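You operate a simulated robot arm through the tools that you are given. There is no shell and no other tool. Be economical: measure what you need, move in short steps, check, and stop when the job is done.

Carry out the task below with a simulated robot arm. There is one attempt and no reset: what you move stays moved.

JOB
Take the blue rack on the ledge of the wall unit and put it away on the grey mat by the basin. Then put the clear jar on the ledge of the wall unit away on the slate bench. Then put the blue-capped bottle on the top of the steel cart. Then put the small plate from the slate bench on the brown bench. Then take the teal card and put it on the front of the hood bench. Then take the teal box from the violet bench and leave it on the brown bench. Then take the full teal carton on the violet bench and put it away on the lower shelf of the glove stand. Then put two of the cartons from the slate bench on the top of the sand bench. Then put one of the vials from the brown bench on top of the white carton. Then pull the bin drawer open. Keep to this order. Set down upright: clear jar, blue-capped bottle, teal box, full teal carton, carton, vial.
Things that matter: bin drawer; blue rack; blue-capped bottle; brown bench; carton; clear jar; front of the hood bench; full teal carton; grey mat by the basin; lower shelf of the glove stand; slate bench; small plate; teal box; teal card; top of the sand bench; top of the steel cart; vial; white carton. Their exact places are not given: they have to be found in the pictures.

Only the result counts: the job must be done as asked and must still hold three seconds after the hand-in. Knocking over, shifting, dropping, spilling or breaking anything else fails it.

ROBOT AND FRAMES
A 7-joint arm with a fingered hand on a trunk, on a base that drives. Base frame: it is fixed to the floor where the robot stands at the start and does not move with it; the origin is under the middle of the robot, x ahead of it, y to its left, z up; the surface under the hand at the start is at about z = 88. Lengths are in cm, angles in degrees, forces in N, time in s.
With the tool pointing down near the work surface it reaches from about 38 to 86 cm from the robot's upright axis, wherever it stands. Its first joint turns from -143.0 to 143.0 degrees. Places, roughly: bin drawer [-790, 850, 90]; blue rack (12x6x5 cm) [70, -10, 90]; blue-capped bottle [-475, -200, 75]; brown bench [-170, 510, 90]; carton [-150, 600, 100]; clear jar [50, -150, 100]; front of the hood bench (44x22 cm) [32, 826, 88]; full teal carton [-175, 550, 100]; grey mat by the basin (42x20 cm) [40, 292, 88]; lower shelf of the glove stand (52x12 cm) [58, 538, 64]; slate bench [-140, 620, 90]; small plate [-150, 650, 100]; teal box [-175, 575, 100]; teal card [-200, 700, 100]; top of the sand bench [-400, 680, 80]; top of the steel cart [-540, -200, 70]; vial [-200, 525, 100]; white carton [-200, 525, 100]. Payload 3 kg.
The TCP is the grasp point between the finger pads, 2.6 cm short of the fingertips. In the tool frame z runs along the fingers and y along their closing line. Largest opening 14.8 cm; the body of the gripper starts 7.3 cm behind the TCP. The gripper is a hand of 3 fingers: y runs from the thumb to the fingers, the wrist lies at [0, 0, -22.9] in the tool frame, and closing takes about 1.5 s.
Orientation is that of the tool frame in the base frame, as a unit quaternion [x, y, z, w]. With the fingers straight down and closing along the base's y, the tool's x points along the base's -x, its y along +y and its z along -z.

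CONTROLS
- The arm moves only by the tool play_rows. Its argument "motion" is a list of rows, each an object of numbers (a shift or turn left out is 0, a gripper value left out holds the last): "x", "y", "z": the shift along the base's x, y, z in cm; "rx", "ry", "rz": the turn, a rotation vector about the base's x, y, z in degrees; "gripper": the finger opening in cm, from 0 to 14.8. In form: [{"x": .., "y": .., "z": .., "rx": .., "ry": .., "rz": .., "gripper": ..}, ...]. A call has 1 to 20 rows; each row is the pose to reach, as a shift and turn from the pose commanded when the call began. Rows are played at 5 a second. More than 5 cm and 8.6 degrees between two rows, or a gripper value outside its range, and nothing of the call is played. Where a pose cannot be reached the arm comes as near as it can. A force on the tool above 40 N (or 10 N above the force at the start of the call, whichever is more), or a blocked arm, ends the call early, and 0.2 s more pass. Each finger travels about 15.3 cm/s and halts on what it meets, pressing with about 30 N; the grip force reading is that of the motor and also rises with nothing between the fingers. The clock runs only during rows and for 0.2 s after the last one: add rows that repeat a pose to give the fingers time. The reply holds the time, the measured pose of the TCP, the force on the tool along the base axes, the opening and the grip force, in the units named above and with some noise, with the torque about the TCP (base axes, N m) and any sound that the robot's microphone picked up.
- Cameras (640 x 400 px; columns grow to the right, rows downward): "scene" is now at [14.77, -3.71, 187.08]; the picture's right is [-0.60, -0.80, -0.00], its down [-0.64, 0.48, -0.59] and it looks along [0.47, -0.36, -0.81] (base axes); focal length 282 px, centre (320, 200). "wrist" rides on the gripper at [6.8, -3.9, -9] in the tool frame; the picture's right is [0.50, 0.87, 0.00], its down [-0.66, 0.38, -0.65] and it looks along [-0.57, 0.33, 0.76] (tool axes); focal length 222 px, centre (320, 200).
- get_image(camera): a new picture of that camera. The clock stands still meanwhile.
- lift_body(by): slides the trunk up (or, below 0, down) by that many cm; the arm and the scene camera ride with it, the base frame stays. It gives what a move gives, with no picture.
- roll_base(legs): drives the robot by 1 to 6 legs, each [ahead, left, turn to the left] in cm, cm and degrees, along the robot's own axes; the way and the turn of a leg run together, so that a leg with both is an arc; at most 150 cm and 180 degrees a leg. The arm and the cameras ride along, it lands a little off, and it stops where it bumps. It gives what a move gives.
- grasp_type(shape): the hand has 3 fingers and takes this shape, open, in about a second: jaw (thumb against the fingers, like two jaws); tri (thumb and two fingers); tip (a fingertip pinch); poke (one finger out to press); point (the index stretched); flat (the hand flat); cup (the hand cupped); fist (a fist). The gripper value then closes the fingers along that shape, each until it touches; the sizes above hold for jaw. It gives what a move gives, with no picture.
- aim_head(pan, tilt): turns the head with the scene camera to pan (to the left, within 86 degrees either way) and tilt (down, from -29 to 69), counted from straight ahead of the robot. It gives what a move gives.
- pixel_to_xyz(camera, pixels): for up to 12 pixels [column, row] of the newest picture of that camera ("zoom" is the newest enlarged one), the place [x, y, z] in the base frame of the surface seen there, good to about 0.2 cm, but the place of the scene camera against the robot may be out by one fixed shift of up to 2.5 cm in any direction. The clock stands still meanwhile.
- close_up(camera, box): a new picture of the part [left, top, right, bottom] of that camera's present view, enlarged. The clock stands still meanwhile.
- finish_job(): hands the job in; it is judged then, once.

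Keep the steps short. Do not move on a guess: measure, check each grasp and each placing, and mend mistakes. In all there are 357 turns and 296 pictures (those below and enlarged ones count). Leave the gripper open and the arm clear of the work at the hand-in unless told otherwise, and finish with a single line.

The tools are called as name(argument=value, ...) on one line, values as JSON. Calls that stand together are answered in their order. play_rows: Moves the arm, as the interface text tells. Its arguments: {"type":"object","properties":{"motion":{"type":"array","items":{"type":"object","properties":{"x":{"type":"number"},"y":{"type":"number"},"z":{"type":"number"},"rx":{"type":"number"},"ry":{"type":"number"},"rz":{"type":"number"},"gripper":{"type":"number"}}}}},"required":["motion"]} The other tools are called the same way: lift_body (by) slides the trunk up or down; grasp_type (shape) gives the hand a shape; roll_base (legs) drives the base; aim_head (pan, tilt) turns the head that bears the scene camera; get_image (camera) takes a picture; pixel_to_xyz (camera, pixels) gives the place of the surface under pixels of a picture; close_up (camera, box) takes an enlarged picture of a part of a camera's view; finish_job () hands the job in.

At the start:

```text
clock: 0.0
eef_pos: [64.47, -39.17, 108.57]
ee_rot: [0.0, 1.0, 0.0, 0.0]
contact_force: [-0.2, -0.5, 0.3]
wrist_torque: [0.01, 0.01, -0.03]
width: 14.8
finger_force: 0.1
shape: jaw
trunk travel left (down, up): [-80.0, 9.0]
robot x, y, heading: [0.2, -0.34, 0.4]
head pan, tilt: [-37.0, 53.7]
```

scene: 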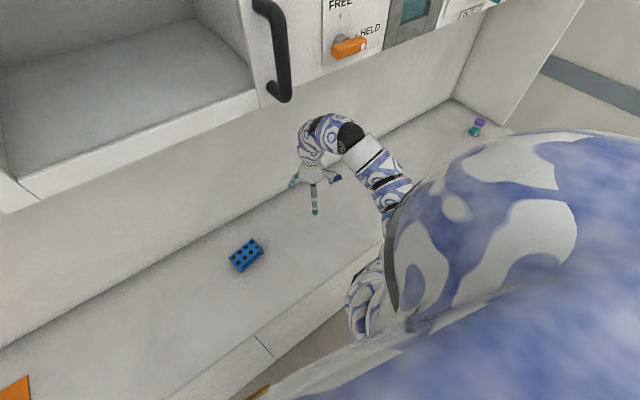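
wrist: 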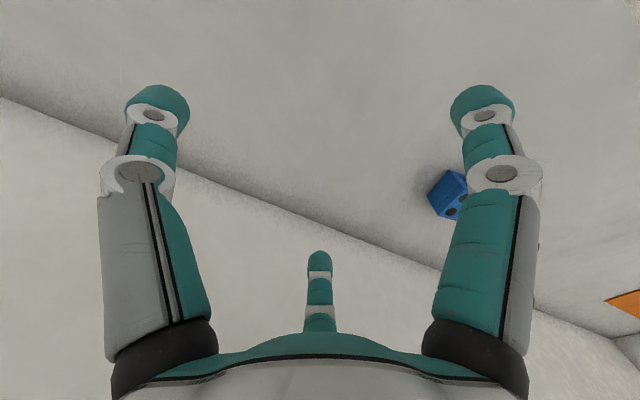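

I see the blue rack at scene (246,255) and wrist (447,195). I'll measure it from both cameras, and take a close-up.

pixel_to_xyz(camera="scene", pixels=[[229, 259], [237, 272], [263, 250], [256, 239], [246, 253], [220, 280], [476, 128], [332, 180], [20, 385]])

close_up(camera="scene", box=[190, 215, 310, 290])

pixel_to_xyz(camera="wrist", pixels=[[447, 174], [430, 193], [440, 215], [420, 250], [627, 303]])

```text
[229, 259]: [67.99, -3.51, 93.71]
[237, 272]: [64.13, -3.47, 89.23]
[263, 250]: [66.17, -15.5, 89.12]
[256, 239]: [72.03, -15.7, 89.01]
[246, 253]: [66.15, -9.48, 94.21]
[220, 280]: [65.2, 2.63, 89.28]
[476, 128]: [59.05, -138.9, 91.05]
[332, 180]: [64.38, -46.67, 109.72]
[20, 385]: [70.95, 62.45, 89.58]
```

```text
5.33 times, centred on (250, 252) of scene
```

zoom: 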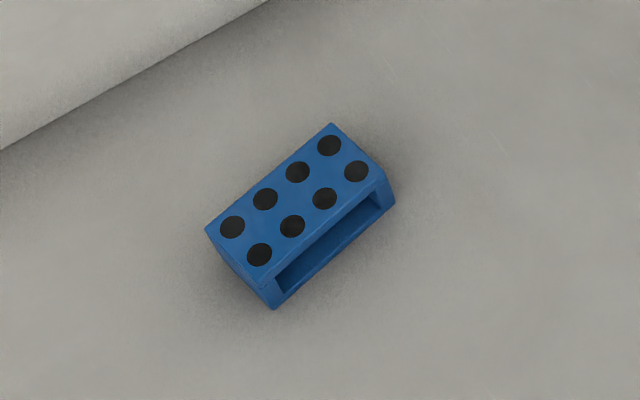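

```text
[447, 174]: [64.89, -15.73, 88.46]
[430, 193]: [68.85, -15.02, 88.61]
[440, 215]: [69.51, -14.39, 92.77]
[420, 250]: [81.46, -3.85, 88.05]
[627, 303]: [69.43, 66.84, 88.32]
```

I'll get the rack's top corners from the zoom, and the wrist matches of identical points for the offset.

pixel_to_xyz(camera="zoom", pixels=[[208, 230], [262, 278], [384, 178], [331, 126], [295, 200], [272, 308]])

close_up(camera="wrist", box=[380, 140, 540, 240])

```text
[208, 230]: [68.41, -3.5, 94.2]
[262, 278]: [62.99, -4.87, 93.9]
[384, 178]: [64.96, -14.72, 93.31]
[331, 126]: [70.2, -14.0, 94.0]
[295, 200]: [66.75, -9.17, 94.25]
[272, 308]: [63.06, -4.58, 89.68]
```

```text
4.00 times, centred on (460, 190) of wrist
```

zoom: 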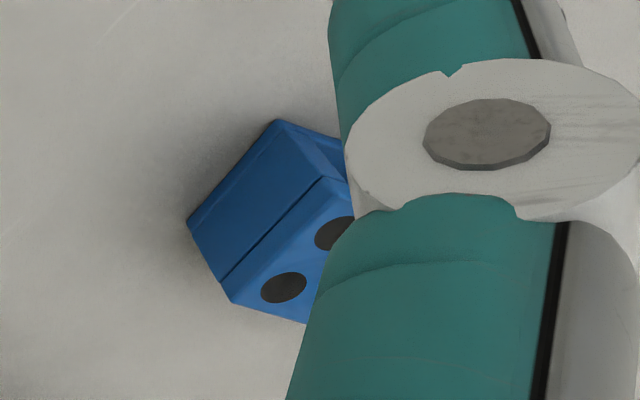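

pixel_to_xyz(camera="zoom", pixels=[[235, 298], [322, 182], [284, 287], [190, 222]])

```text
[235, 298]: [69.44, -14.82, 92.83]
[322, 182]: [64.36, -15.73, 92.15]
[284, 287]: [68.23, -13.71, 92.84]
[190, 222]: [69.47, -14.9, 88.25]
```

The two cameras differ by about (0.7, 0.9, 1.15), so the true rack centre is about (65.9, -10.2), top z about 92.8, short axis about 11° from x. I'll move above it and turn the tool -79°.

play_rows(motion=[{"x": 0.1, "y": 2.9, "rz": -7.9}, {"x": 0.3, "y": 5.8, "rz": -15.8}, {"x": 0.4, "y": 8.7, "rz": -23.7}, {"x": 0.6, "y": 11.6, "rz": -31.6}, {"x": 0.7, "y": 14.5, "rz": -39.5}, {"x": 0.9, "y": 17.4, "rz": -47.4}, {"x": 1.0, "y": 20.3, "rz": -55.3}, {"x": 1.2, "y": 23.2, "rz": -63.2}, {"x": 1.3, "y": 26.1, "rz": -71.1}, {"x": 1.4, "y": 29, "rz": -79}, {"x": 1.4, "y": 29, "rz": -79}])

get_image(camera="wrist")

get_image(camera="scene")

```text
clock: 2.4
eef_pos: [65.88, -10.04, 108.6]
ee_rot: [0.637, 0.771, 0.0, 0.0]
contact_force: [0.0, 0.2, 0.0]
wrist_torque: [-0.05, 0.01, -0.01]
width: 14.8
finger_force: 0.0
shape: jaw
trunk travel left (down, up): [-80.0, 9.0]
robot x, y, heading: [-0.38, -0.28, -0.1]
head pan, tilt: [-37.0, 53.7]
```

```text
291 pictures are left
```

wrist: 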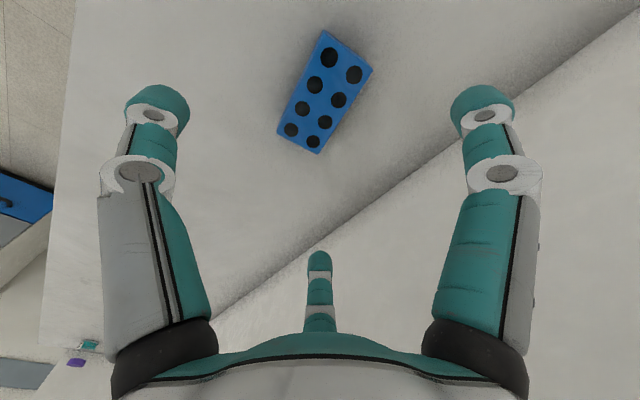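

```text
290 pictures are left
```

scene: 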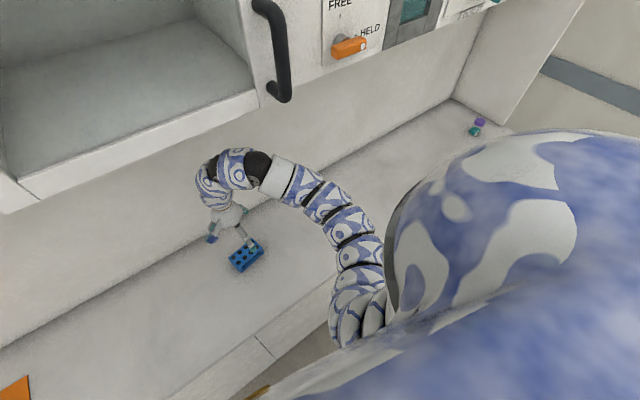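

I'll measure the rack's corners in the wrist view.

pixel_to_xyz(camera="wrist", pixels=[[325, 33], [370, 69], [317, 151], [279, 131], [322, 95], [155, 95], [480, 95], [318, 262], [83, 348], [77, 363]])

```text
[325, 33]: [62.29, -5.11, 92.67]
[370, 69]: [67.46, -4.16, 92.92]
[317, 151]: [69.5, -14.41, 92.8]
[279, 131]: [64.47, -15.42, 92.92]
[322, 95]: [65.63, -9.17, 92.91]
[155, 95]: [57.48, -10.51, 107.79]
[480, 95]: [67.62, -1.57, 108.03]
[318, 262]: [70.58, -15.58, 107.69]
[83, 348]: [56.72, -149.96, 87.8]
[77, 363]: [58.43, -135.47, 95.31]
```

The three fingers look spread about 120° apart. I'll close to 8 in the air to see how they actually move.

play_rows(motion=[{"gripper": 8}, {"gripper": 8}, {"gripper": 8}, {"gripper": 8}])

get_image(camera="wrist")

close_up(camera="scene", box=[170, 140, 330, 290])

```text
clock: 3.4
eef_pos: [65.89, -9.98, 108.63]
ee_rot: [0.636, 0.772, 0.0, 0.0]
contact_force: [0.3, 0.8, -0.4]
wrist_torque: [-0.01, 0.02, -0.01]
width: 8.06
finger_force: 0.1
shape: jaw
trunk travel left (down, up): [-80.0, 9.0]
robot x, y, heading: [-0.16, -0.07, -0.1]
head pan, tilt: [-37.0, 53.7]
```

```text
289 pictures are left
```

wrist: 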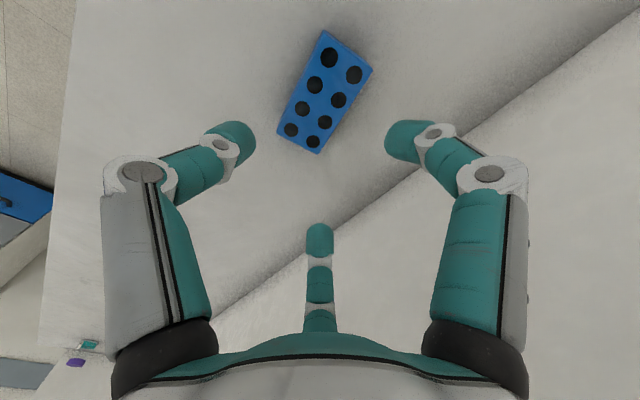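

```text
2.67 times, centred on (250, 215) of scene
```

zoom: 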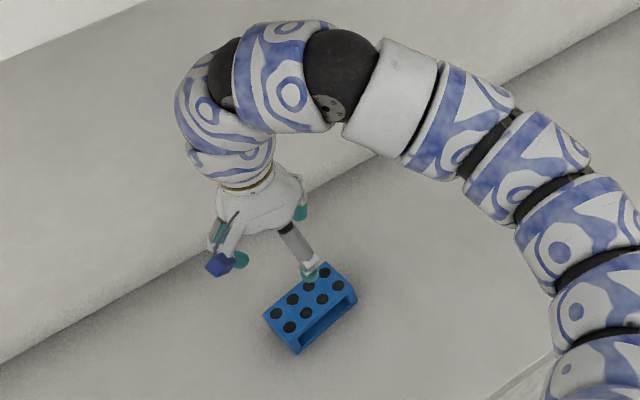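

pixel_to_xyz(camera="wrist", pixels=[[245, 140], [395, 140], [318, 230], [228, 128]])

grasp_type(shape="jaw")

close_up(camera="wrist", box=[0, 0, 640, 400])

```text
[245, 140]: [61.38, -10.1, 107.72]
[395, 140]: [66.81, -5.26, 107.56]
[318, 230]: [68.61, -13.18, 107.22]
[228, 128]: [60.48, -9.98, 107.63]
```

```text
clock: 4.3
eef_pos: [65.81, -10.01, 108.63]
ee_rot: [0.637, 0.771, 0.0, 0.0]
contact_force: [0.8, -0.3, 0.7]
wrist_torque: [0.0, 0.0, -0.02]
width: 14.79
finger_force: 0.1
shape: jaw
trunk travel left (down, up): [-80.0, 9.0]
robot x, y, heading: [-0.06, -0.16, -0.1]
head pan, tilt: [-37.0, 53.7]
```

```text
1.00 times, centred on (320, 200) of wrist (not enlarged: the box is as wide or as high as the picture)
```

zoom: 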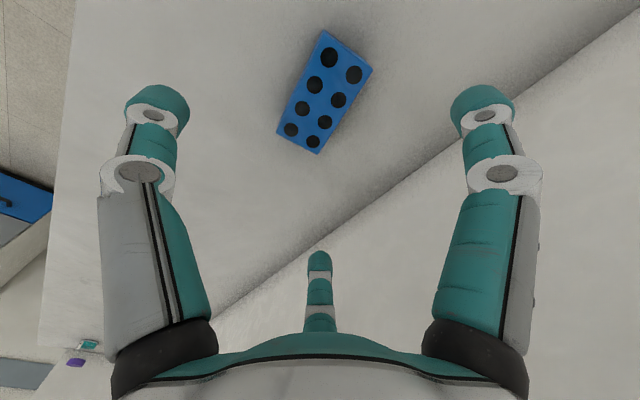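

The hand is a three-finger centric gripper. I'll look at what the "tri" and "tip" shapes look like.

grasp_type(shape="tip")

get_image(camera="wrist")

grasp_type(shape="tri")

close_up(camera="wrist", box=[0, 0, 640, 400])

```text
clock: 5.2
eef_pos: [65.93, -9.85, 108.68]
ee_rot: [0.636, 0.772, -0.001, 0.0]
contact_force: [0.4, 1.0, -0.4]
wrist_torque: [-0.01, -0.01, 0.0]
width: 14.81
finger_force: 0.0
shape: tip
trunk travel left (down, up): [-80.0, 9.0]
robot x, y, heading: [0.24, -0.18, -0.0]
head pan, tilt: [-37.0, 53.7]
```

```text
286 pictures are left
```

wrist: 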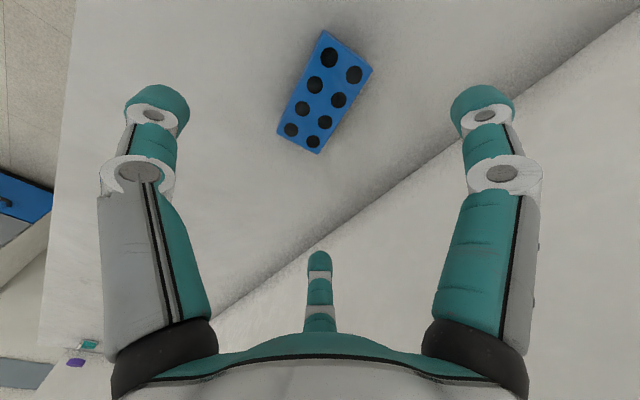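

```text
clock: 6.1
eef_pos: [65.9, -10.0, 108.73]
ee_rot: [0.636, 0.772, 0.0, 0.001]
contact_force: [0.0, 0.0, 0.4]
wrist_torque: [0.0, -0.02, -0.03]
width: 14.78
finger_force: 0.0
shape: tri
trunk travel left (down, up): [-80.0, 9.0]
robot x, y, heading: [0.06, -0.27, 0.0]
head pan, tilt: [-37.0, 53.7]
```

```text
1.00 times, centred on (320, 200) of wrist (not enlarged: the box is as wide or as high as the picture)
```

zoom: 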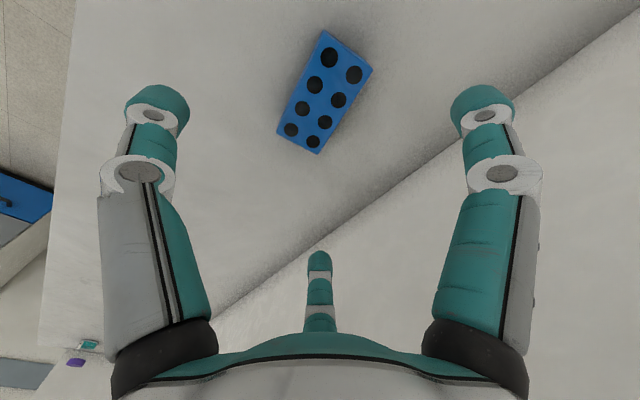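

All open shapes look alike. A better grip: thumb on the rack's end, two fingers on its long sides (tool y along the long axis). I'll set jaw and turn back +90°, shifting the TCP 2 cm toward the thumb end.

grasp_type(shape="jaw")

play_rows(motion=[{"rz": 8.5}, {"rz": 17}, {"rz": 25.5}, {"rz": 34}, {"rz": 42.5}, {"rz": 51}, {"rz": 59.5}, {"rz": 68}, {"rz": 76.5, "y": -0.5}, {"x": 0.4, "y": -1.7, "rz": 85}, {"x": 0.4, "y": -1.7, "rz": 90}, {"x": 0.4, "y": -1.7, "z": -5, "rz": 90}, {"x": 0.4, "y": -1.7, "z": -9, "rz": 90}, {"x": 0.4, "y": -1.7, "z": -9, "rz": 90}])

get_image(camera="wrist")

```text
clock: 7.0
eef_pos: [65.84, -9.95, 108.63]
ee_rot: [0.637, 0.771, -0.001, 0.0]
contact_force: [0.9, -0.4, 0.4]
wrist_torque: [0.01, -0.03, 0.0]
width: 14.8
finger_force: 0.0
shape: jaw
trunk travel left (down, up): [-80.0, 9.0]
robot x, y, heading: [0.13, 0.33, 0.1]
head pan, tilt: [-37.0, 53.7]
```

```text
clock: 10.0
eef_pos: [66.09, -11.97, 99.63]
ee_rot: [-0.095, 0.995, 0.0, 0.0]
contact_force: [0.1, -1.1, -0.7]
wrist_torque: [0.0, 0.0, 0.03]
width: 14.8
finger_force: 0.1
shape: jaw
trunk travel left (down, up): [-80.0, 9.0]
robot x, y, heading: [0.24, -0.08, 0.0]
head pan, tilt: [-37.0, 53.7]
```

```text
284 pictures are left
```

wrist: 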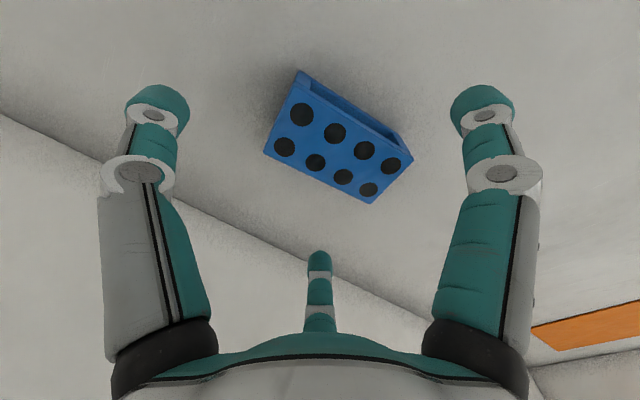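

The rack sits between thumb (left) and fingers. I'll descend to TCP z about 91.3 and look.

play_rows(motion=[{"z": -4.5}, {"z": -7}, {"z": -8.3}, {"z": -8.3}])

get_image(camera="wrist")

```text
clock: 11.0
eef_pos: [66.01, -11.97, 91.26]
ee_rot: [-0.096, 0.995, 0.0, -0.001]
contact_force: [0.0, -0.2, -0.2]
wrist_torque: [-0.04, 0.0, -0.02]
width: 14.77
finger_force: 0.2
shape: jaw
trunk travel left (down, up): [-80.0, 9.0]
robot x, y, heading: [-0.14, -0.04, -0.1]
head pan, tilt: [-37.0, 53.7]
```

```text
283 pictures are left
```

wrist: 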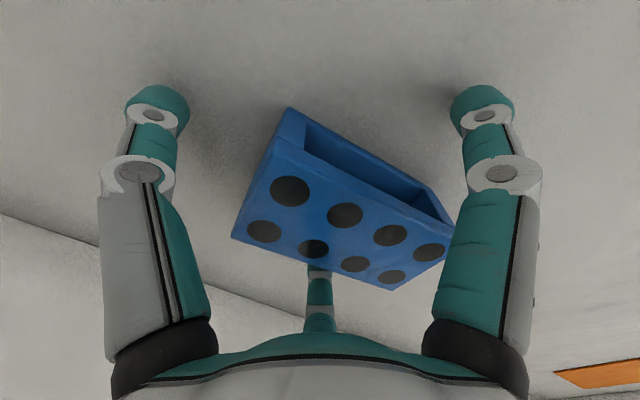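

Clear all round. I'll close the fingers.

play_rows(motion=[{"gripper": 10}, {"gripper": 8}, {"gripper": 6}, {"gripper": 4}, {"gripper": 2}, {"gripper": 2}, {"gripper": 2}, {"gripper": 2}, {"gripper": 2}])

get_image(camera="wrist")

```text
clock: 13.0
eef_pos: [65.91, -12.08, 91.13]
ee_rot: [-0.096, 0.995, 0.0, 0.0]
contact_force: [0.9, -2.8, 6.1]
wrist_torque: [0.42, 0.07, 0.0]
width: 4.79
finger_force: 30.1
shape: jaw
trunk travel left (down, up): [-80.0, 9.0]
robot x, y, heading: [-0.03, -0.17, -0.2]
head pan, tilt: [-37.0, 53.7]
```

```text
282 pictures are left
```

wrist: 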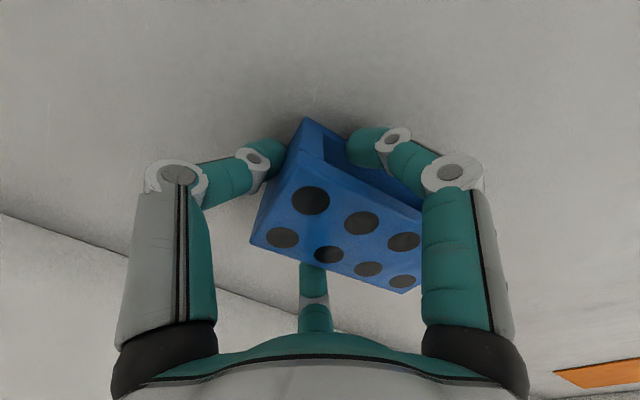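

Gripped at 4.8 cm with 30 N. Lifting 12 cm, and checking.

play_rows(motion=[{"z": 1}, {"z": 3}, {"z": 6}, {"z": 9}, {"z": 13}, {"z": 13}])

get_image(camera="wrist")

aim_head(pan=80, tilt=25)

get_image(camera="scene")

```text
clock: 14.4
eef_pos: [66.19, -11.91, 104.55]
ee_rot: [-0.096, 0.995, -0.001, 0.0]
contact_force: [-0.6, -0.4, -1.7]
wrist_torque: [-0.05, -0.02, -0.01]
width: 3.78
finger_force: 29.8
shape: jaw
trunk travel left (down, up): [-80.0, 9.0]
robot x, y, heading: [-0.13, 0.05, 0.1]
head pan, tilt: [-37.0, 53.7]
```

```text
281 pictures are left
```

wrist: 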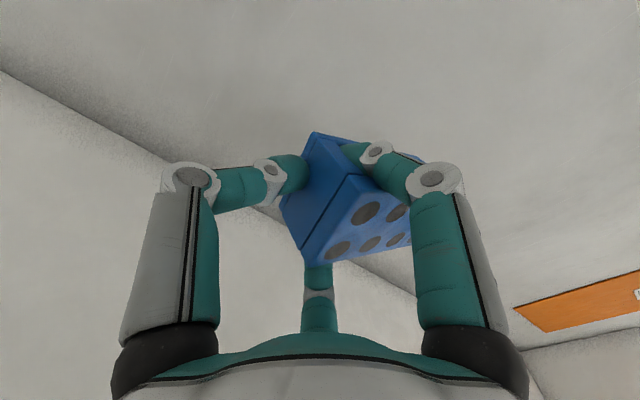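

```text
clock: 16.4
eef_pos: [66.14, -11.81, 104.51]
ee_rot: [-0.096, 0.995, 0.0, 0.001]
contact_force: [0.0, -0.3, -1.3]
wrist_torque: [-0.06, 0.01, 0.01]
width: 3.79
finger_force: 29.6
shape: jaw
trunk travel left (down, up): [-80.0, 9.0]
robot x, y, heading: [0.25, 0.06, 0.1]
head pan, tilt: [80.0, 25.0]
```

```text
280 pictures are left
```

scene: 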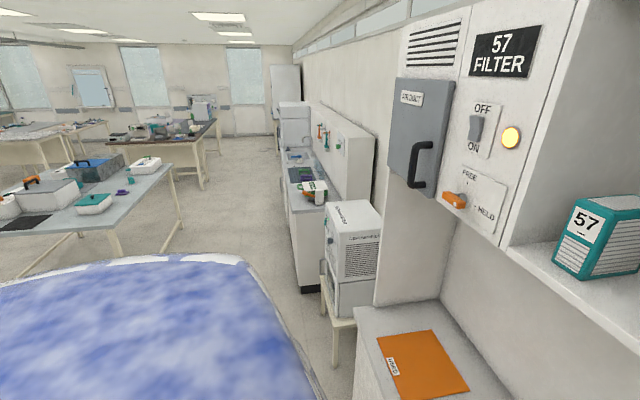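

The rack is held, drooping a bit but firm. Now I look at the route to the basin on the left: measuring landmarks in the scene picture.

pixel_to_xyz(camera="scene", pixels=[[340, 215], [330, 290], [322, 185], [300, 290], [150, 170], [60, 235], [300, 175], [285, 155], [355, 395], [180, 215], [200, 190]])

close_up(camera="scene", box=[240, 90, 400, 220])

```text
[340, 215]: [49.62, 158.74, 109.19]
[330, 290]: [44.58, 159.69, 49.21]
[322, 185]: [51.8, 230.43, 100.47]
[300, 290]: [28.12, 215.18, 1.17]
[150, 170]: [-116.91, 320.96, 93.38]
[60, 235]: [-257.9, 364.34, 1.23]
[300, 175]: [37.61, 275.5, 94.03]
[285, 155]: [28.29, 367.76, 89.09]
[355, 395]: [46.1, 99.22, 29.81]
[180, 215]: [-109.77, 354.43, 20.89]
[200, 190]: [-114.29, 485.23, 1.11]
```

```text
3.08 times, centred on (320, 155) of scene
```

zoom: 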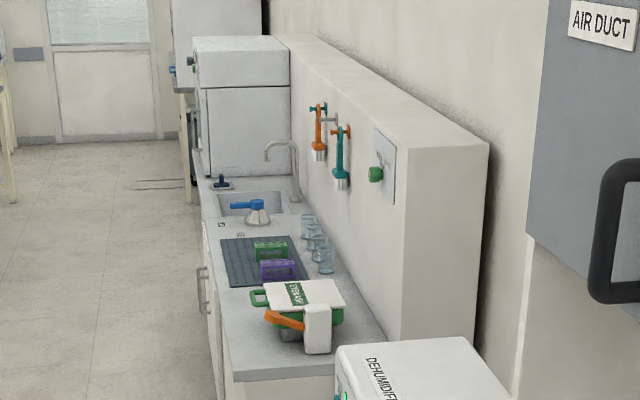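

The aisle between the table (x<-110) and the bench (x>28) is free; the mat lies near (40,292) with green and purple racks on it. I'll back off 48 cm, then roll left in two legs.

roll_base(legs=[[-48, 0, 0], [0, 145, 0], [0, 145, 0]])

aim_head(pan=0, tilt=45)

get_image(camera="scene")

get_image(camera="wrist")

```text
clock: 33.0
eef_pos: [7.97, 285.01, 104.62]
ee_rot: [-0.123, 0.992, 0.0, 0.0]
contact_force: [0.4, 0.2, -0.4]
wrist_torque: [-0.02, -0.05, 0.01]
width: 3.75
finger_force: 30.0
shape: jaw
trunk travel left (down, up): [-80.0, 9.0]
robot x, y, heading: [-58.65, 293.26, 3.1]
head pan, tilt: [80.0, 25.0]
```

```text
clock: 34.5
eef_pos: [7.91, 285.12, 104.51]
ee_rot: [-0.122, 0.993, 0.0, 0.0]
contact_force: [-0.3, -0.5, -0.1]
wrist_torque: [-0.05, 0.0, 0.01]
width: 3.76
finger_force: 29.9
shape: jaw
trunk travel left (down, up): [-80.0, 9.0]
robot x, y, heading: [-58.5, 293.29, 3.1]
head pan, tilt: [0.0, 45.0]
```

```text
278 pictures are left
```

scene: 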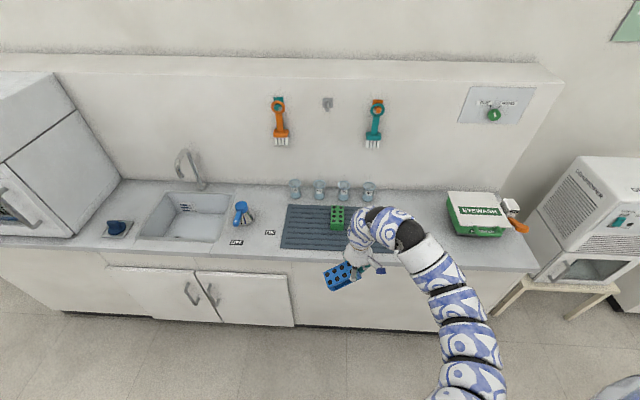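

```text
277 pictures are left
```

wrist: 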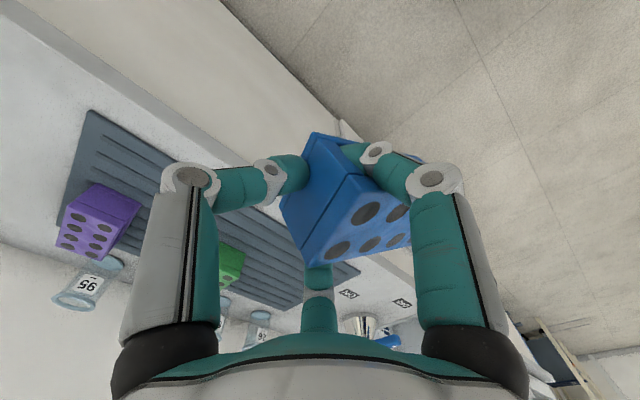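

The left half of the mat is free. I'll measure mat corners and the green rack.

pixel_to_xyz(camera="scene", pixels=[[281, 248], [289, 206], [330, 206], [333, 229], [332, 215], [310, 230], [336, 208], [295, 245], [345, 250]])

pixel_to_xyz(camera="wrist", pixels=[[88, 112], [62, 200], [358, 272], [302, 308], [310, 140], [283, 200], [303, 262], [140, 195], [240, 255]])

close_up(camera="scene", box=[260, 180, 420, 300])

```text
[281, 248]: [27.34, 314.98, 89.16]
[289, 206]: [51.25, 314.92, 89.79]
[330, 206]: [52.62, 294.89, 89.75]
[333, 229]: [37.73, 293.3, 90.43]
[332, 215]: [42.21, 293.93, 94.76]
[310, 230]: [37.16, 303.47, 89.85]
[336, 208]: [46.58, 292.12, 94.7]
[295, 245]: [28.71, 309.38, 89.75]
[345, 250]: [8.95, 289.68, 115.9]
```

```text
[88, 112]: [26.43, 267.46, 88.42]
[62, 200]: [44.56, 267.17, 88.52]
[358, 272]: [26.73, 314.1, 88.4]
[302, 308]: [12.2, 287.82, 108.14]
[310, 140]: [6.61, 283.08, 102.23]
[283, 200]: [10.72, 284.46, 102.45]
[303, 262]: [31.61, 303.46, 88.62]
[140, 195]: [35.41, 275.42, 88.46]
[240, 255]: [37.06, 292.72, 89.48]
```

```text
3.33 times, centred on (340, 240) of scene
```

zoom: 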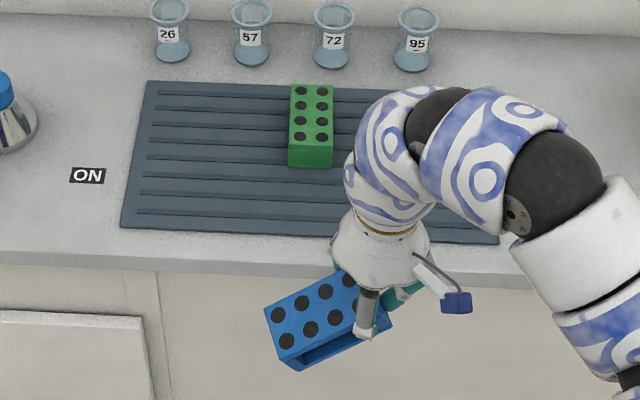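

Mat spans x≈26.5–49, y≈267–314, and y 290–314 is free. I'll drive ahead 30 and left 10, then finely place with the arm.

roll_base(legs=[[30, 10, 0]])

get_image(camera="scene")

get_image(camera="wrist")

```text
clock: 36.6
eef_pos: [36.41, 296.62, 104.43]
ee_rot: [-0.125, 0.992, 0.0, 0.0]
contact_force: [-0.3, 0.8, -1.8]
wrist_torque: [-0.08, 0.05, -0.03]
width: 3.77
finger_force: 30.0
shape: jaw
trunk travel left (down, up): [-80.0, 9.0]
robot x, y, heading: [-30.24, 304.94, 3.3]
head pan, tilt: [0.0, 45.0]
```

```text
275 pictures are left
```

scene: 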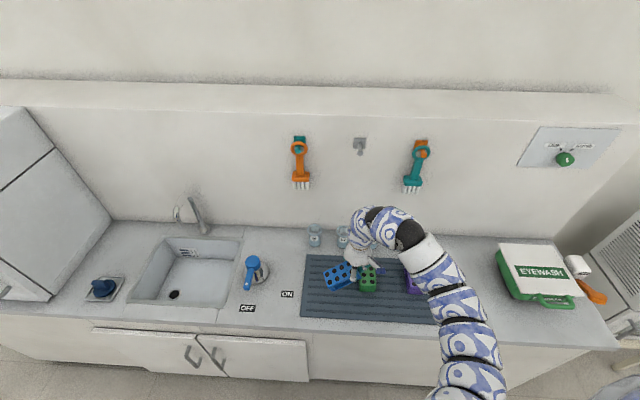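

```text
274 pictures are left
```

wrist: 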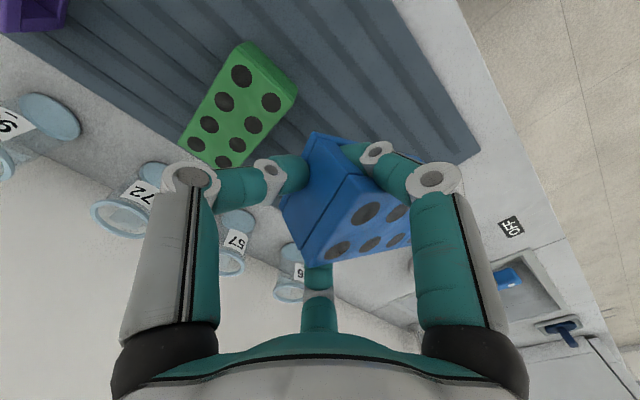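

pixel_to_xyz(camera="wrist", pixels=[[297, 90], [228, 167], [245, 43], [183, 140], [478, 152], [300, 215], [345, 178], [310, 265], [316, 135], [410, 240], [240, 215], [292, 250]])

close_up(camera="scene", box=[290, 200, 450, 330])

```text
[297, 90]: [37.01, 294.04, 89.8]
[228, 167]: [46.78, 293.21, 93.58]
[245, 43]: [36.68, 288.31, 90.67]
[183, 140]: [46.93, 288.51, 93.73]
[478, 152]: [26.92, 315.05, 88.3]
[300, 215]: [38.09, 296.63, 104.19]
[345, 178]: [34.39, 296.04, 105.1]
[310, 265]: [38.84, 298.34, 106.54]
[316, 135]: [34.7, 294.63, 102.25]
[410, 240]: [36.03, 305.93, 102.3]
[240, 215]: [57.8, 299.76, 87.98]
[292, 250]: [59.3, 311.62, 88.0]
```

```text
3.08 times, centred on (370, 265) of scene
```

zoom: 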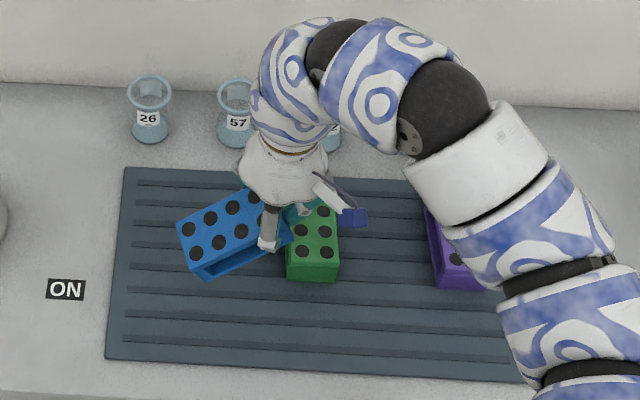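

Green rack spans x 37–47, y 288–294. I'll shift (-4.2, +4) so that neither blue rack nor opened thumb meets it, then lower 8 cm.

play_rows(motion=[{"x": -2, "y": 2}, {"x": -4.2, "y": 4}, {"x": -4.2, "y": 4, "z": -3}, {"x": -4.2, "y": 4, "z": -6}, {"x": -4.2, "y": 4, "z": -8.5}, {"x": -4.2, "y": 4, "z": -8.5}])

get_image(camera="wrist")

close_up(camera="scene", box=[290, 200, 450, 330])

```text
clock: 38.0
eef_pos: [32.13, 300.74, 96.11]
ee_rot: [-0.124, 0.992, 0.0, 0.0]
contact_force: [-0.5, 0.0, 0.0]
wrist_torque: [-0.02, 0.01, 0.03]
width: 3.77
finger_force: 30.3
shape: jaw
trunk travel left (down, up): [-80.0, 9.0]
robot x, y, heading: [-30.33, 304.94, 3.3]
head pan, tilt: [0.0, 45.0]
```

```text
272 pictures are left
```

wrist: 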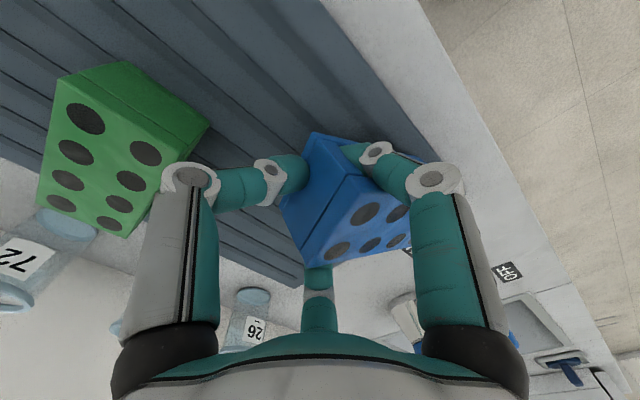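

```text
3.08 times, centred on (370, 265) of scene
```

zoom: 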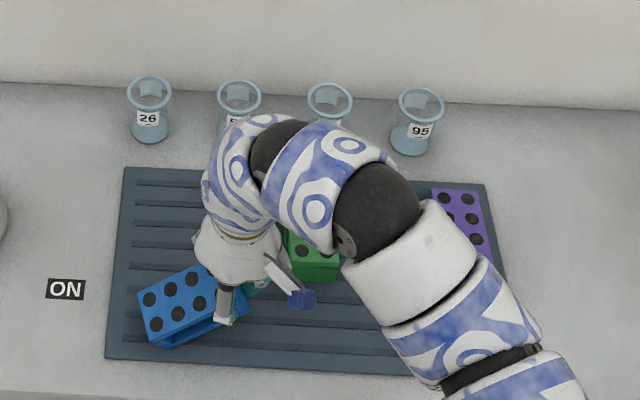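

Well over the free corner. I'll lower slowly until it touches.

play_rows(motion=[{"z": -0.7}, {"z": -1.4}, {"z": -2.1}, {"z": -2.8}, {"z": -3.4}, {"z": -3.8}, {"z": -3.8}])

get_image(camera="wrist")

```text
clock: 39.6
eef_pos: [32.1, 300.61, 92.18]
ee_rot: [-0.125, 0.992, 0.0, 0.0]
contact_force: [2.5, -3.2, 3.9]
wrist_torque: [0.29, 0.2, -0.06]
width: 3.74
finger_force: 30.2
shape: jaw
trunk travel left (down, up): [-80.0, 9.0]
robot x, y, heading: [-30.62, 304.86, 3.5]
head pan, tilt: [0.0, 45.0]
```

```text
270 pictures are left
```

wrist: 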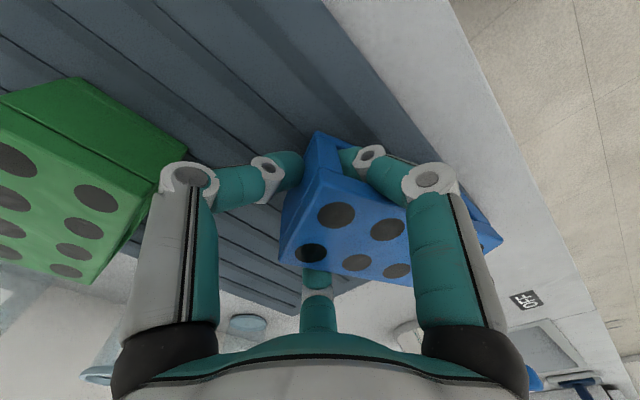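

It has levelled on the mat. I'll open only to 9 to stay clear of the green rack, then rise.

play_rows(motion=[{"z": -0.4, "gripper": 5}, {"z": -0.4, "gripper": 7}, {"z": -0.4, "gripper": 9}, {"z": -0.4, "gripper": 9}, {"z": -0.4, "gripper": 9}])

get_image(camera="wrist")

```text
clock: 40.8
eef_pos: [32.21, 300.76, 91.76]
ee_rot: [-0.124, 0.992, 0.0, -0.001]
contact_force: [0.6, 1.1, -0.5]
wrist_torque: [0.01, 0.0, 0.03]
width: 8.94
finger_force: 0.0
shape: jaw
trunk travel left (down, up): [-80.0, 9.0]
robot x, y, heading: [-30.23, 304.39, 3.3]
head pan, tilt: [0.0, 45.0]
```

```text
269 pictures are left
```

wrist: 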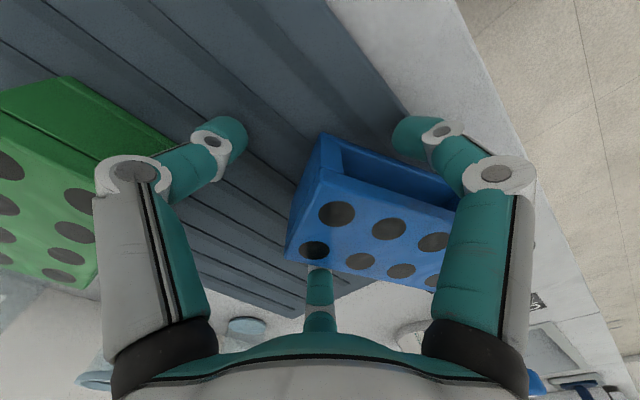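

Released and flat. Rise straight up and check.

play_rows(motion=[{"z": 3}, {"z": 7}, {"z": 11}, {"z": 15}, {"z": 19, "gripper": 14.8}, {"z": 19, "gripper": 14.8}])

get_image(camera="wrist")

close_up(camera="scene", box=[290, 200, 450, 330])

```text
clock: 42.2
eef_pos: [32.33, 300.58, 109.29]
ee_rot: [-0.123, 0.992, 0.002, 0.003]
contact_force: [-1.0, 0.3, -0.6]
wrist_torque: [-0.02, 0.01, -0.01]
width: 14.76
finger_force: 0.2
shape: jaw
out of reach, approached as far as the arm can: row 5, 6
trunk travel left (down, up): [-80.0, 9.0]
robot x, y, heading: [-30.45, 304.72, 3.4]
head pan, tilt: [0.0, 45.0]
```

```text
268 pictures are left
```

wrist: 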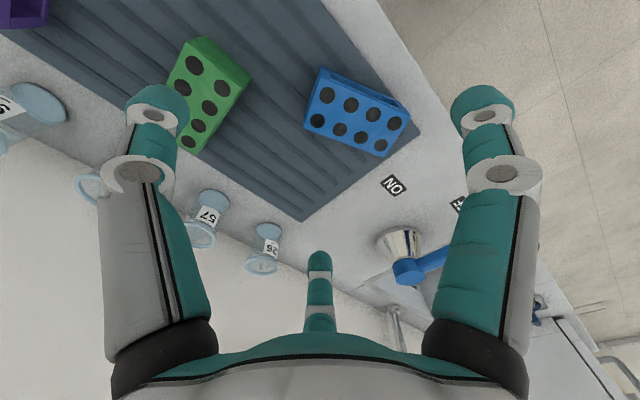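

```text
3.08 times, centred on (370, 265) of scene
```

zoom: 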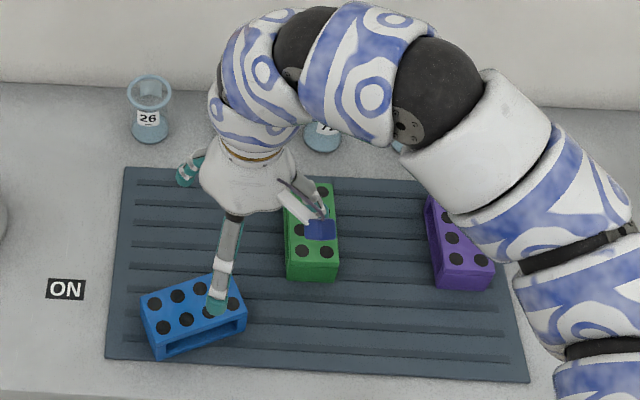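

Rack is flat on the mat. Next: the clear jar. Backing off and rolling right along the aisle, correcting the heading.

roll_base(legs=[[-30, 0, -3.4], [0, -145, 0], [0, -145, 0], [0, -120, 0]])

aim_head(pan=-25, tilt=35)

get_image(camera="scene")

```text
clock: 63.5
eef_pos: [5.57, -112.53, 109.23]
ee_rot: [-0.104, 0.995, 0.004, 0.002]
contact_force: [0.4, -0.9, -0.1]
wrist_torque: [0.01, 0.02, 0.0]
width: 14.8
finger_force: 0.0
shape: jaw
trunk travel left (down, up): [-80.0, 9.0]
robot x, y, heading: [-56.74, -106.0, 0.7]
head pan, tilt: [0.0, 45.0]
```

```text
clock: 64.4
eef_pos: [5.54, -112.51, 109.23]
ee_rot: [-0.103, 0.995, 0.003, 0.003]
contact_force: [-0.3, 0.5, -0.1]
wrist_torque: [0.0, -0.02, 0.0]
width: 14.8
finger_force: 0.1
shape: jaw
trunk travel left (down, up): [-80.0, 9.0]
robot x, y, heading: [-57.02, -105.58, 0.9]
head pan, tilt: [-25.0, 35.0]
```

```text
266 pictures are left
```

scene: 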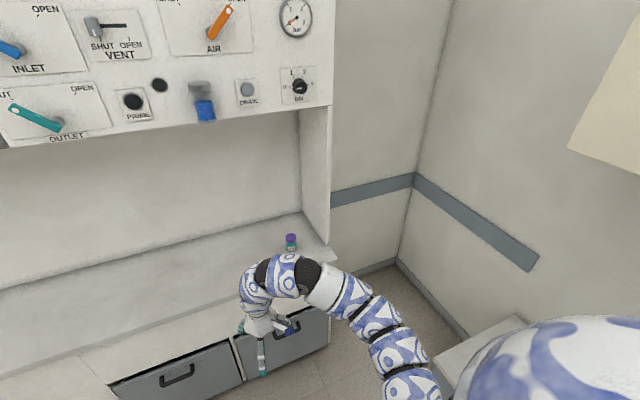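

close_up(camera="scene", box=[220, 200, 360, 300])

pixel_to_xyz(camera="scene", pixels=[[291, 235], [291, 245], [290, 255], [310, 225], [332, 250], [230, 255], [322, 180], [240, 340], [180, 310]])

```text
4.00 times, centred on (290, 250) of scene
```

zoom: 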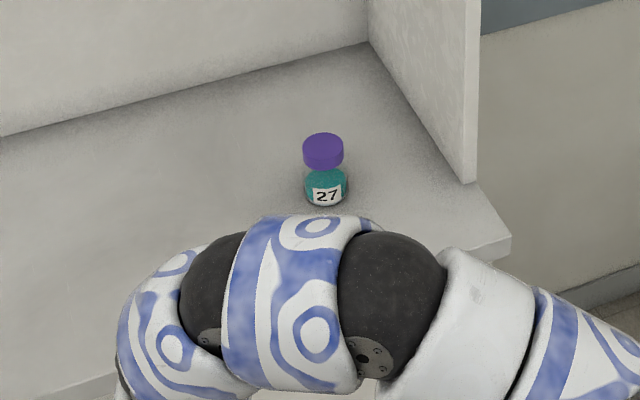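

```text
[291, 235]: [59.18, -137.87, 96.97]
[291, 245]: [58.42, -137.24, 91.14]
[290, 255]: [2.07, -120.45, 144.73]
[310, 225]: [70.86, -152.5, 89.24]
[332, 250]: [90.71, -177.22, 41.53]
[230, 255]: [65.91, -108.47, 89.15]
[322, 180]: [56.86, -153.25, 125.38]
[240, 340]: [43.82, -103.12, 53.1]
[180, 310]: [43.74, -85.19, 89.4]
```

The jar (purple cap, clear body, label 27) stands near (57.8,-138.3), top about 96. I'll drive ahead 45 and right 20 to come within reach.

roll_base(legs=[[0, -20, 0], [45, 0, 0]])

get_image(camera="wrist")

get_image(camera="scene")

```text
clock: 68.4
eef_pos: [52.11, -132.04, 109.19]
ee_rot: [-0.102, 0.995, 0.002, 0.002]
contact_force: [0.8, -0.2, 0.0]
wrist_torque: [0.01, 0.05, 0.01]
width: 14.79
finger_force: 0.1
shape: jaw
trunk travel left (down, up): [-80.0, 9.0]
robot x, y, heading: [-10.32, -125.0, 0.6]
head pan, tilt: [-25.0, 35.0]
```

```text
264 pictures are left
```

wrist: 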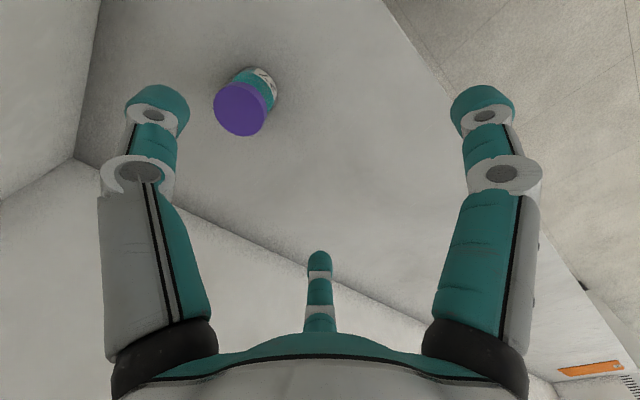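

```text
263 pictures are left
```

scene: 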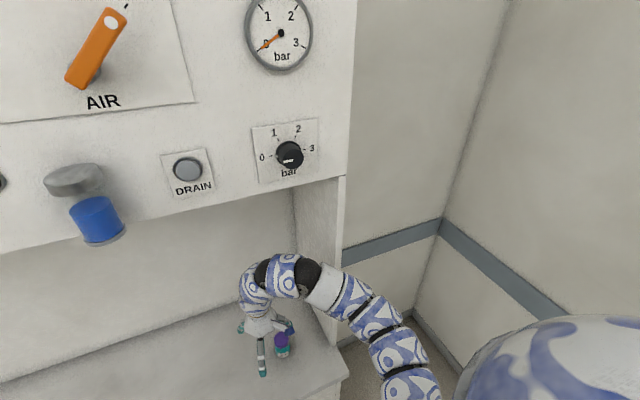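

pixel_to_xyz(camera="wrist", pixels=[[217, 108], [264, 108], [240, 85], [240, 133], [240, 108], [276, 90], [262, 70], [290, 130]])

close_up(camera="wrist", box=[190, 50, 310, 150])

```text
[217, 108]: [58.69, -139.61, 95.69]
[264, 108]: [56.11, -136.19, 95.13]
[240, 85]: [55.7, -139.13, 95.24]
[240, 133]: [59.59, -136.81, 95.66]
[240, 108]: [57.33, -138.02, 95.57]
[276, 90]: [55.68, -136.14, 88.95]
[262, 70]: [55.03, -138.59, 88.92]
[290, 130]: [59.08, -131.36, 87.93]
```

```text
4.00 times, centred on (250, 100) of wrist
```

zoom: 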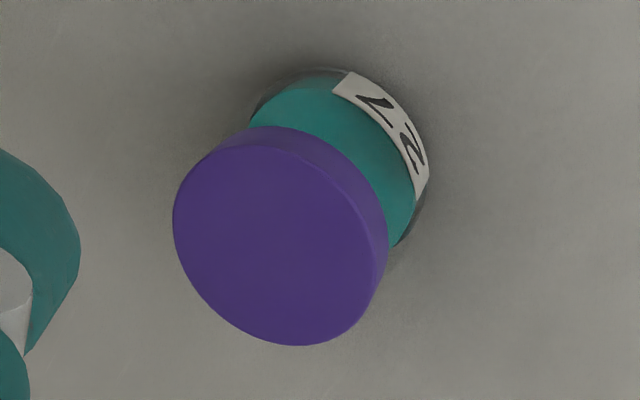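

Jar centre (57.5, -138.0), top 95.6, ~4.3 cm wide. Moving above it and partly down.

play_rows(motion=[{"x": 2.7, "y": -3}, {"x": 5.4, "y": -6}, {"x": 5.4, "y": -6, "z": -4}, {"x": 5.4, "y": -6, "z": -7}, {"x": 5.4, "y": -6, "z": -7}])

get_image(camera="wrist")

```text
clock: 69.6
eef_pos: [57.4, -138.09, 102.14]
ee_rot: [-0.102, 0.995, 0.003, 0.003]
contact_force: [0.7, 0.0, 0.3]
wrist_torque: [0.0, -0.02, 0.02]
width: 14.76
finger_force: 0.0
shape: jaw
trunk travel left (down, up): [-80.0, 9.0]
robot x, y, heading: [-10.43, -125.41, 0.4]
head pan, tilt: [-25.0, 35.0]
```

```text
261 pictures are left
```

wrist: 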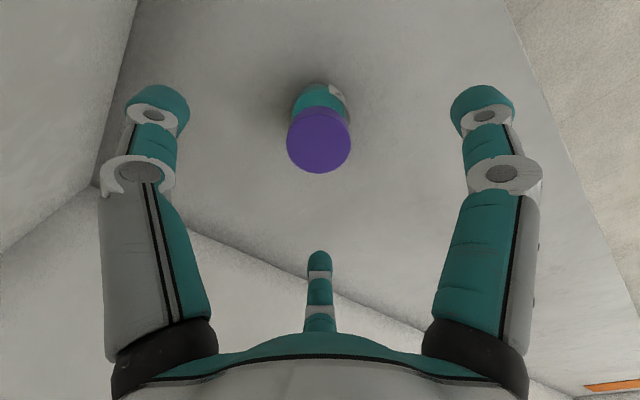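

Centred. Descending 9.6 and closing.

play_rows(motion=[{"z": -4}, {"z": -7.5}, {"z": -9.6}, {"z": -9.6}, {"z": -9.6, "gripper": 10}, {"z": -9.6, "gripper": 7}, {"z": -9.6, "gripper": 5}, {"z": -9.6, "gripper": 3}, {"z": -9.6, "gripper": 3}, {"z": -9.6, "gripper": 3}, {"z": -9.6, "gripper": 3}, {"z": -9.6, "gripper": 3}])

get_image(camera="wrist")

```text
clock: 72.2
eef_pos: [57.49, -138.07, 92.9]
ee_rot: [-0.102, 0.995, 0.003, 0.003]
contact_force: [0.5, -0.4, 0.3]
wrist_torque: [-0.01, -0.01, 0.01]
width: 4.81
finger_force: 30.0
shape: jaw
trunk travel left (down, up): [-80.0, 9.0]
robot x, y, heading: [-10.28, -125.46, 0.6]
head pan, tilt: [-25.0, 35.0]
```

```text
260 pictures are left
```

wrist: 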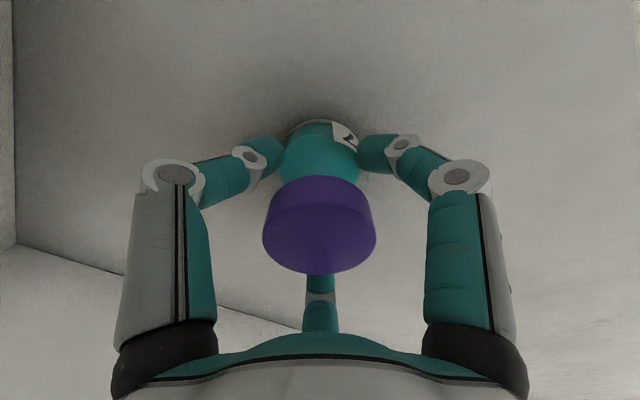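

Firmly held. Lift 12 and check.

play_rows(motion=[{"z": 2}, {"z": 5}, {"z": 9}, {"z": 13}, {"z": 13}])

get_image(camera="wrist")

roll_base(legs=[[-55, 0, 0]])

aim_head(pan=86, tilt=20)

get_image(camera="scene")

```text
clock: 73.4
eef_pos: [57.46, -138.21, 105.57]
ee_rot: [-0.103, 0.995, 0.003, 0.002]
contact_force: [0.2, 0.2, -0.5]
wrist_torque: [-0.02, 0.01, -0.02]
width: 4.78
finger_force: 29.5
shape: jaw
trunk travel left (down, up): [-80.0, 9.0]
robot x, y, heading: [-10.33, -125.52, 0.7]
head pan, tilt: [-25.0, 35.0]
```

```text
259 pictures are left
```

wrist: 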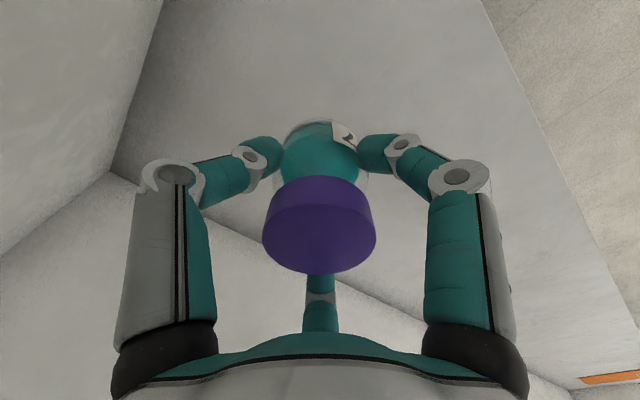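

```text
clock: 76.6
eef_pos: [3.07, -138.95, 105.64]
ee_rot: [-0.103, 0.995, 0.003, 0.003]
contact_force: [-0.1, -0.7, -0.8]
wrist_torque: [-0.03, -0.02, 0.0]
width: 4.79
finger_force: 29.9
shape: jaw
trunk travel left (down, up): [-80.0, 9.0]
robot x, y, heading: [-64.51, -126.16, 0.9]
head pan, tilt: [-25.0, 35.0]
```

```text
clock: 78.5
eef_pos: [3.02, -138.8, 105.6]
ee_rot: [-0.104, 0.995, 0.003, 0.003]
contact_force: [0.2, -0.2, -0.2]
wrist_torque: [-0.02, 0.02, 0.0]
width: 4.77
finger_force: 30.6
shape: jaw
trunk travel left (down, up): [-80.0, 9.0]
robot x, y, heading: [-64.63, -125.98, 1.0]
head pan, tilt: [85.9, 20.0]
```

```text
258 pictures are left
```

scene: 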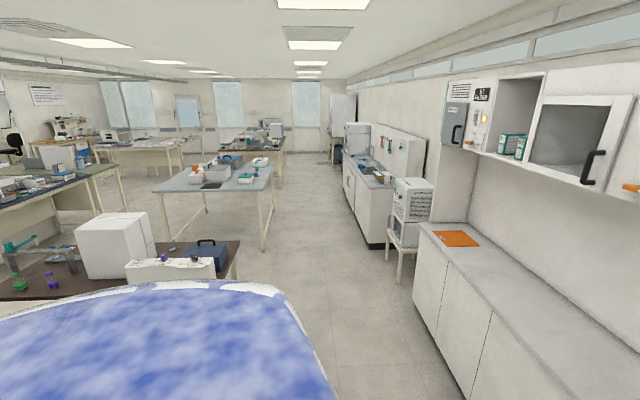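

Measure the tables ahead in the room.

pixel_to_xyz(camera="scene", pixels=[[230, 185], [265, 165], [283, 150], [255, 150], [270, 132], [240, 245], [262, 250], [235, 280], [200, 165], [385, 210], [280, 205]])

close_up(camera="scene", box=[140, 90, 340, 215])

```text
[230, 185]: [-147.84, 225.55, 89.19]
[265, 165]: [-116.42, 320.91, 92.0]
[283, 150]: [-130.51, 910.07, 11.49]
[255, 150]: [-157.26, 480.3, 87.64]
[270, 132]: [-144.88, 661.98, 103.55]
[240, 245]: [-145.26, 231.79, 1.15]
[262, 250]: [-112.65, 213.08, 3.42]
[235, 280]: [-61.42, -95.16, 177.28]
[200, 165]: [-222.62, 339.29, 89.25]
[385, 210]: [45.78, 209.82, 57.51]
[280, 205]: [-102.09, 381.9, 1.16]
```

```text
3.20 times, centred on (240, 152) of scene
```

zoom: 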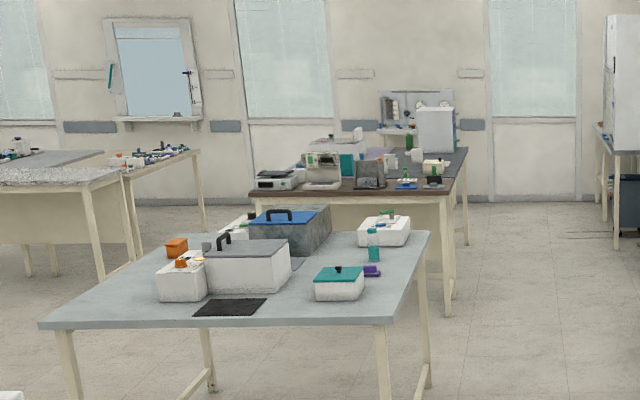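

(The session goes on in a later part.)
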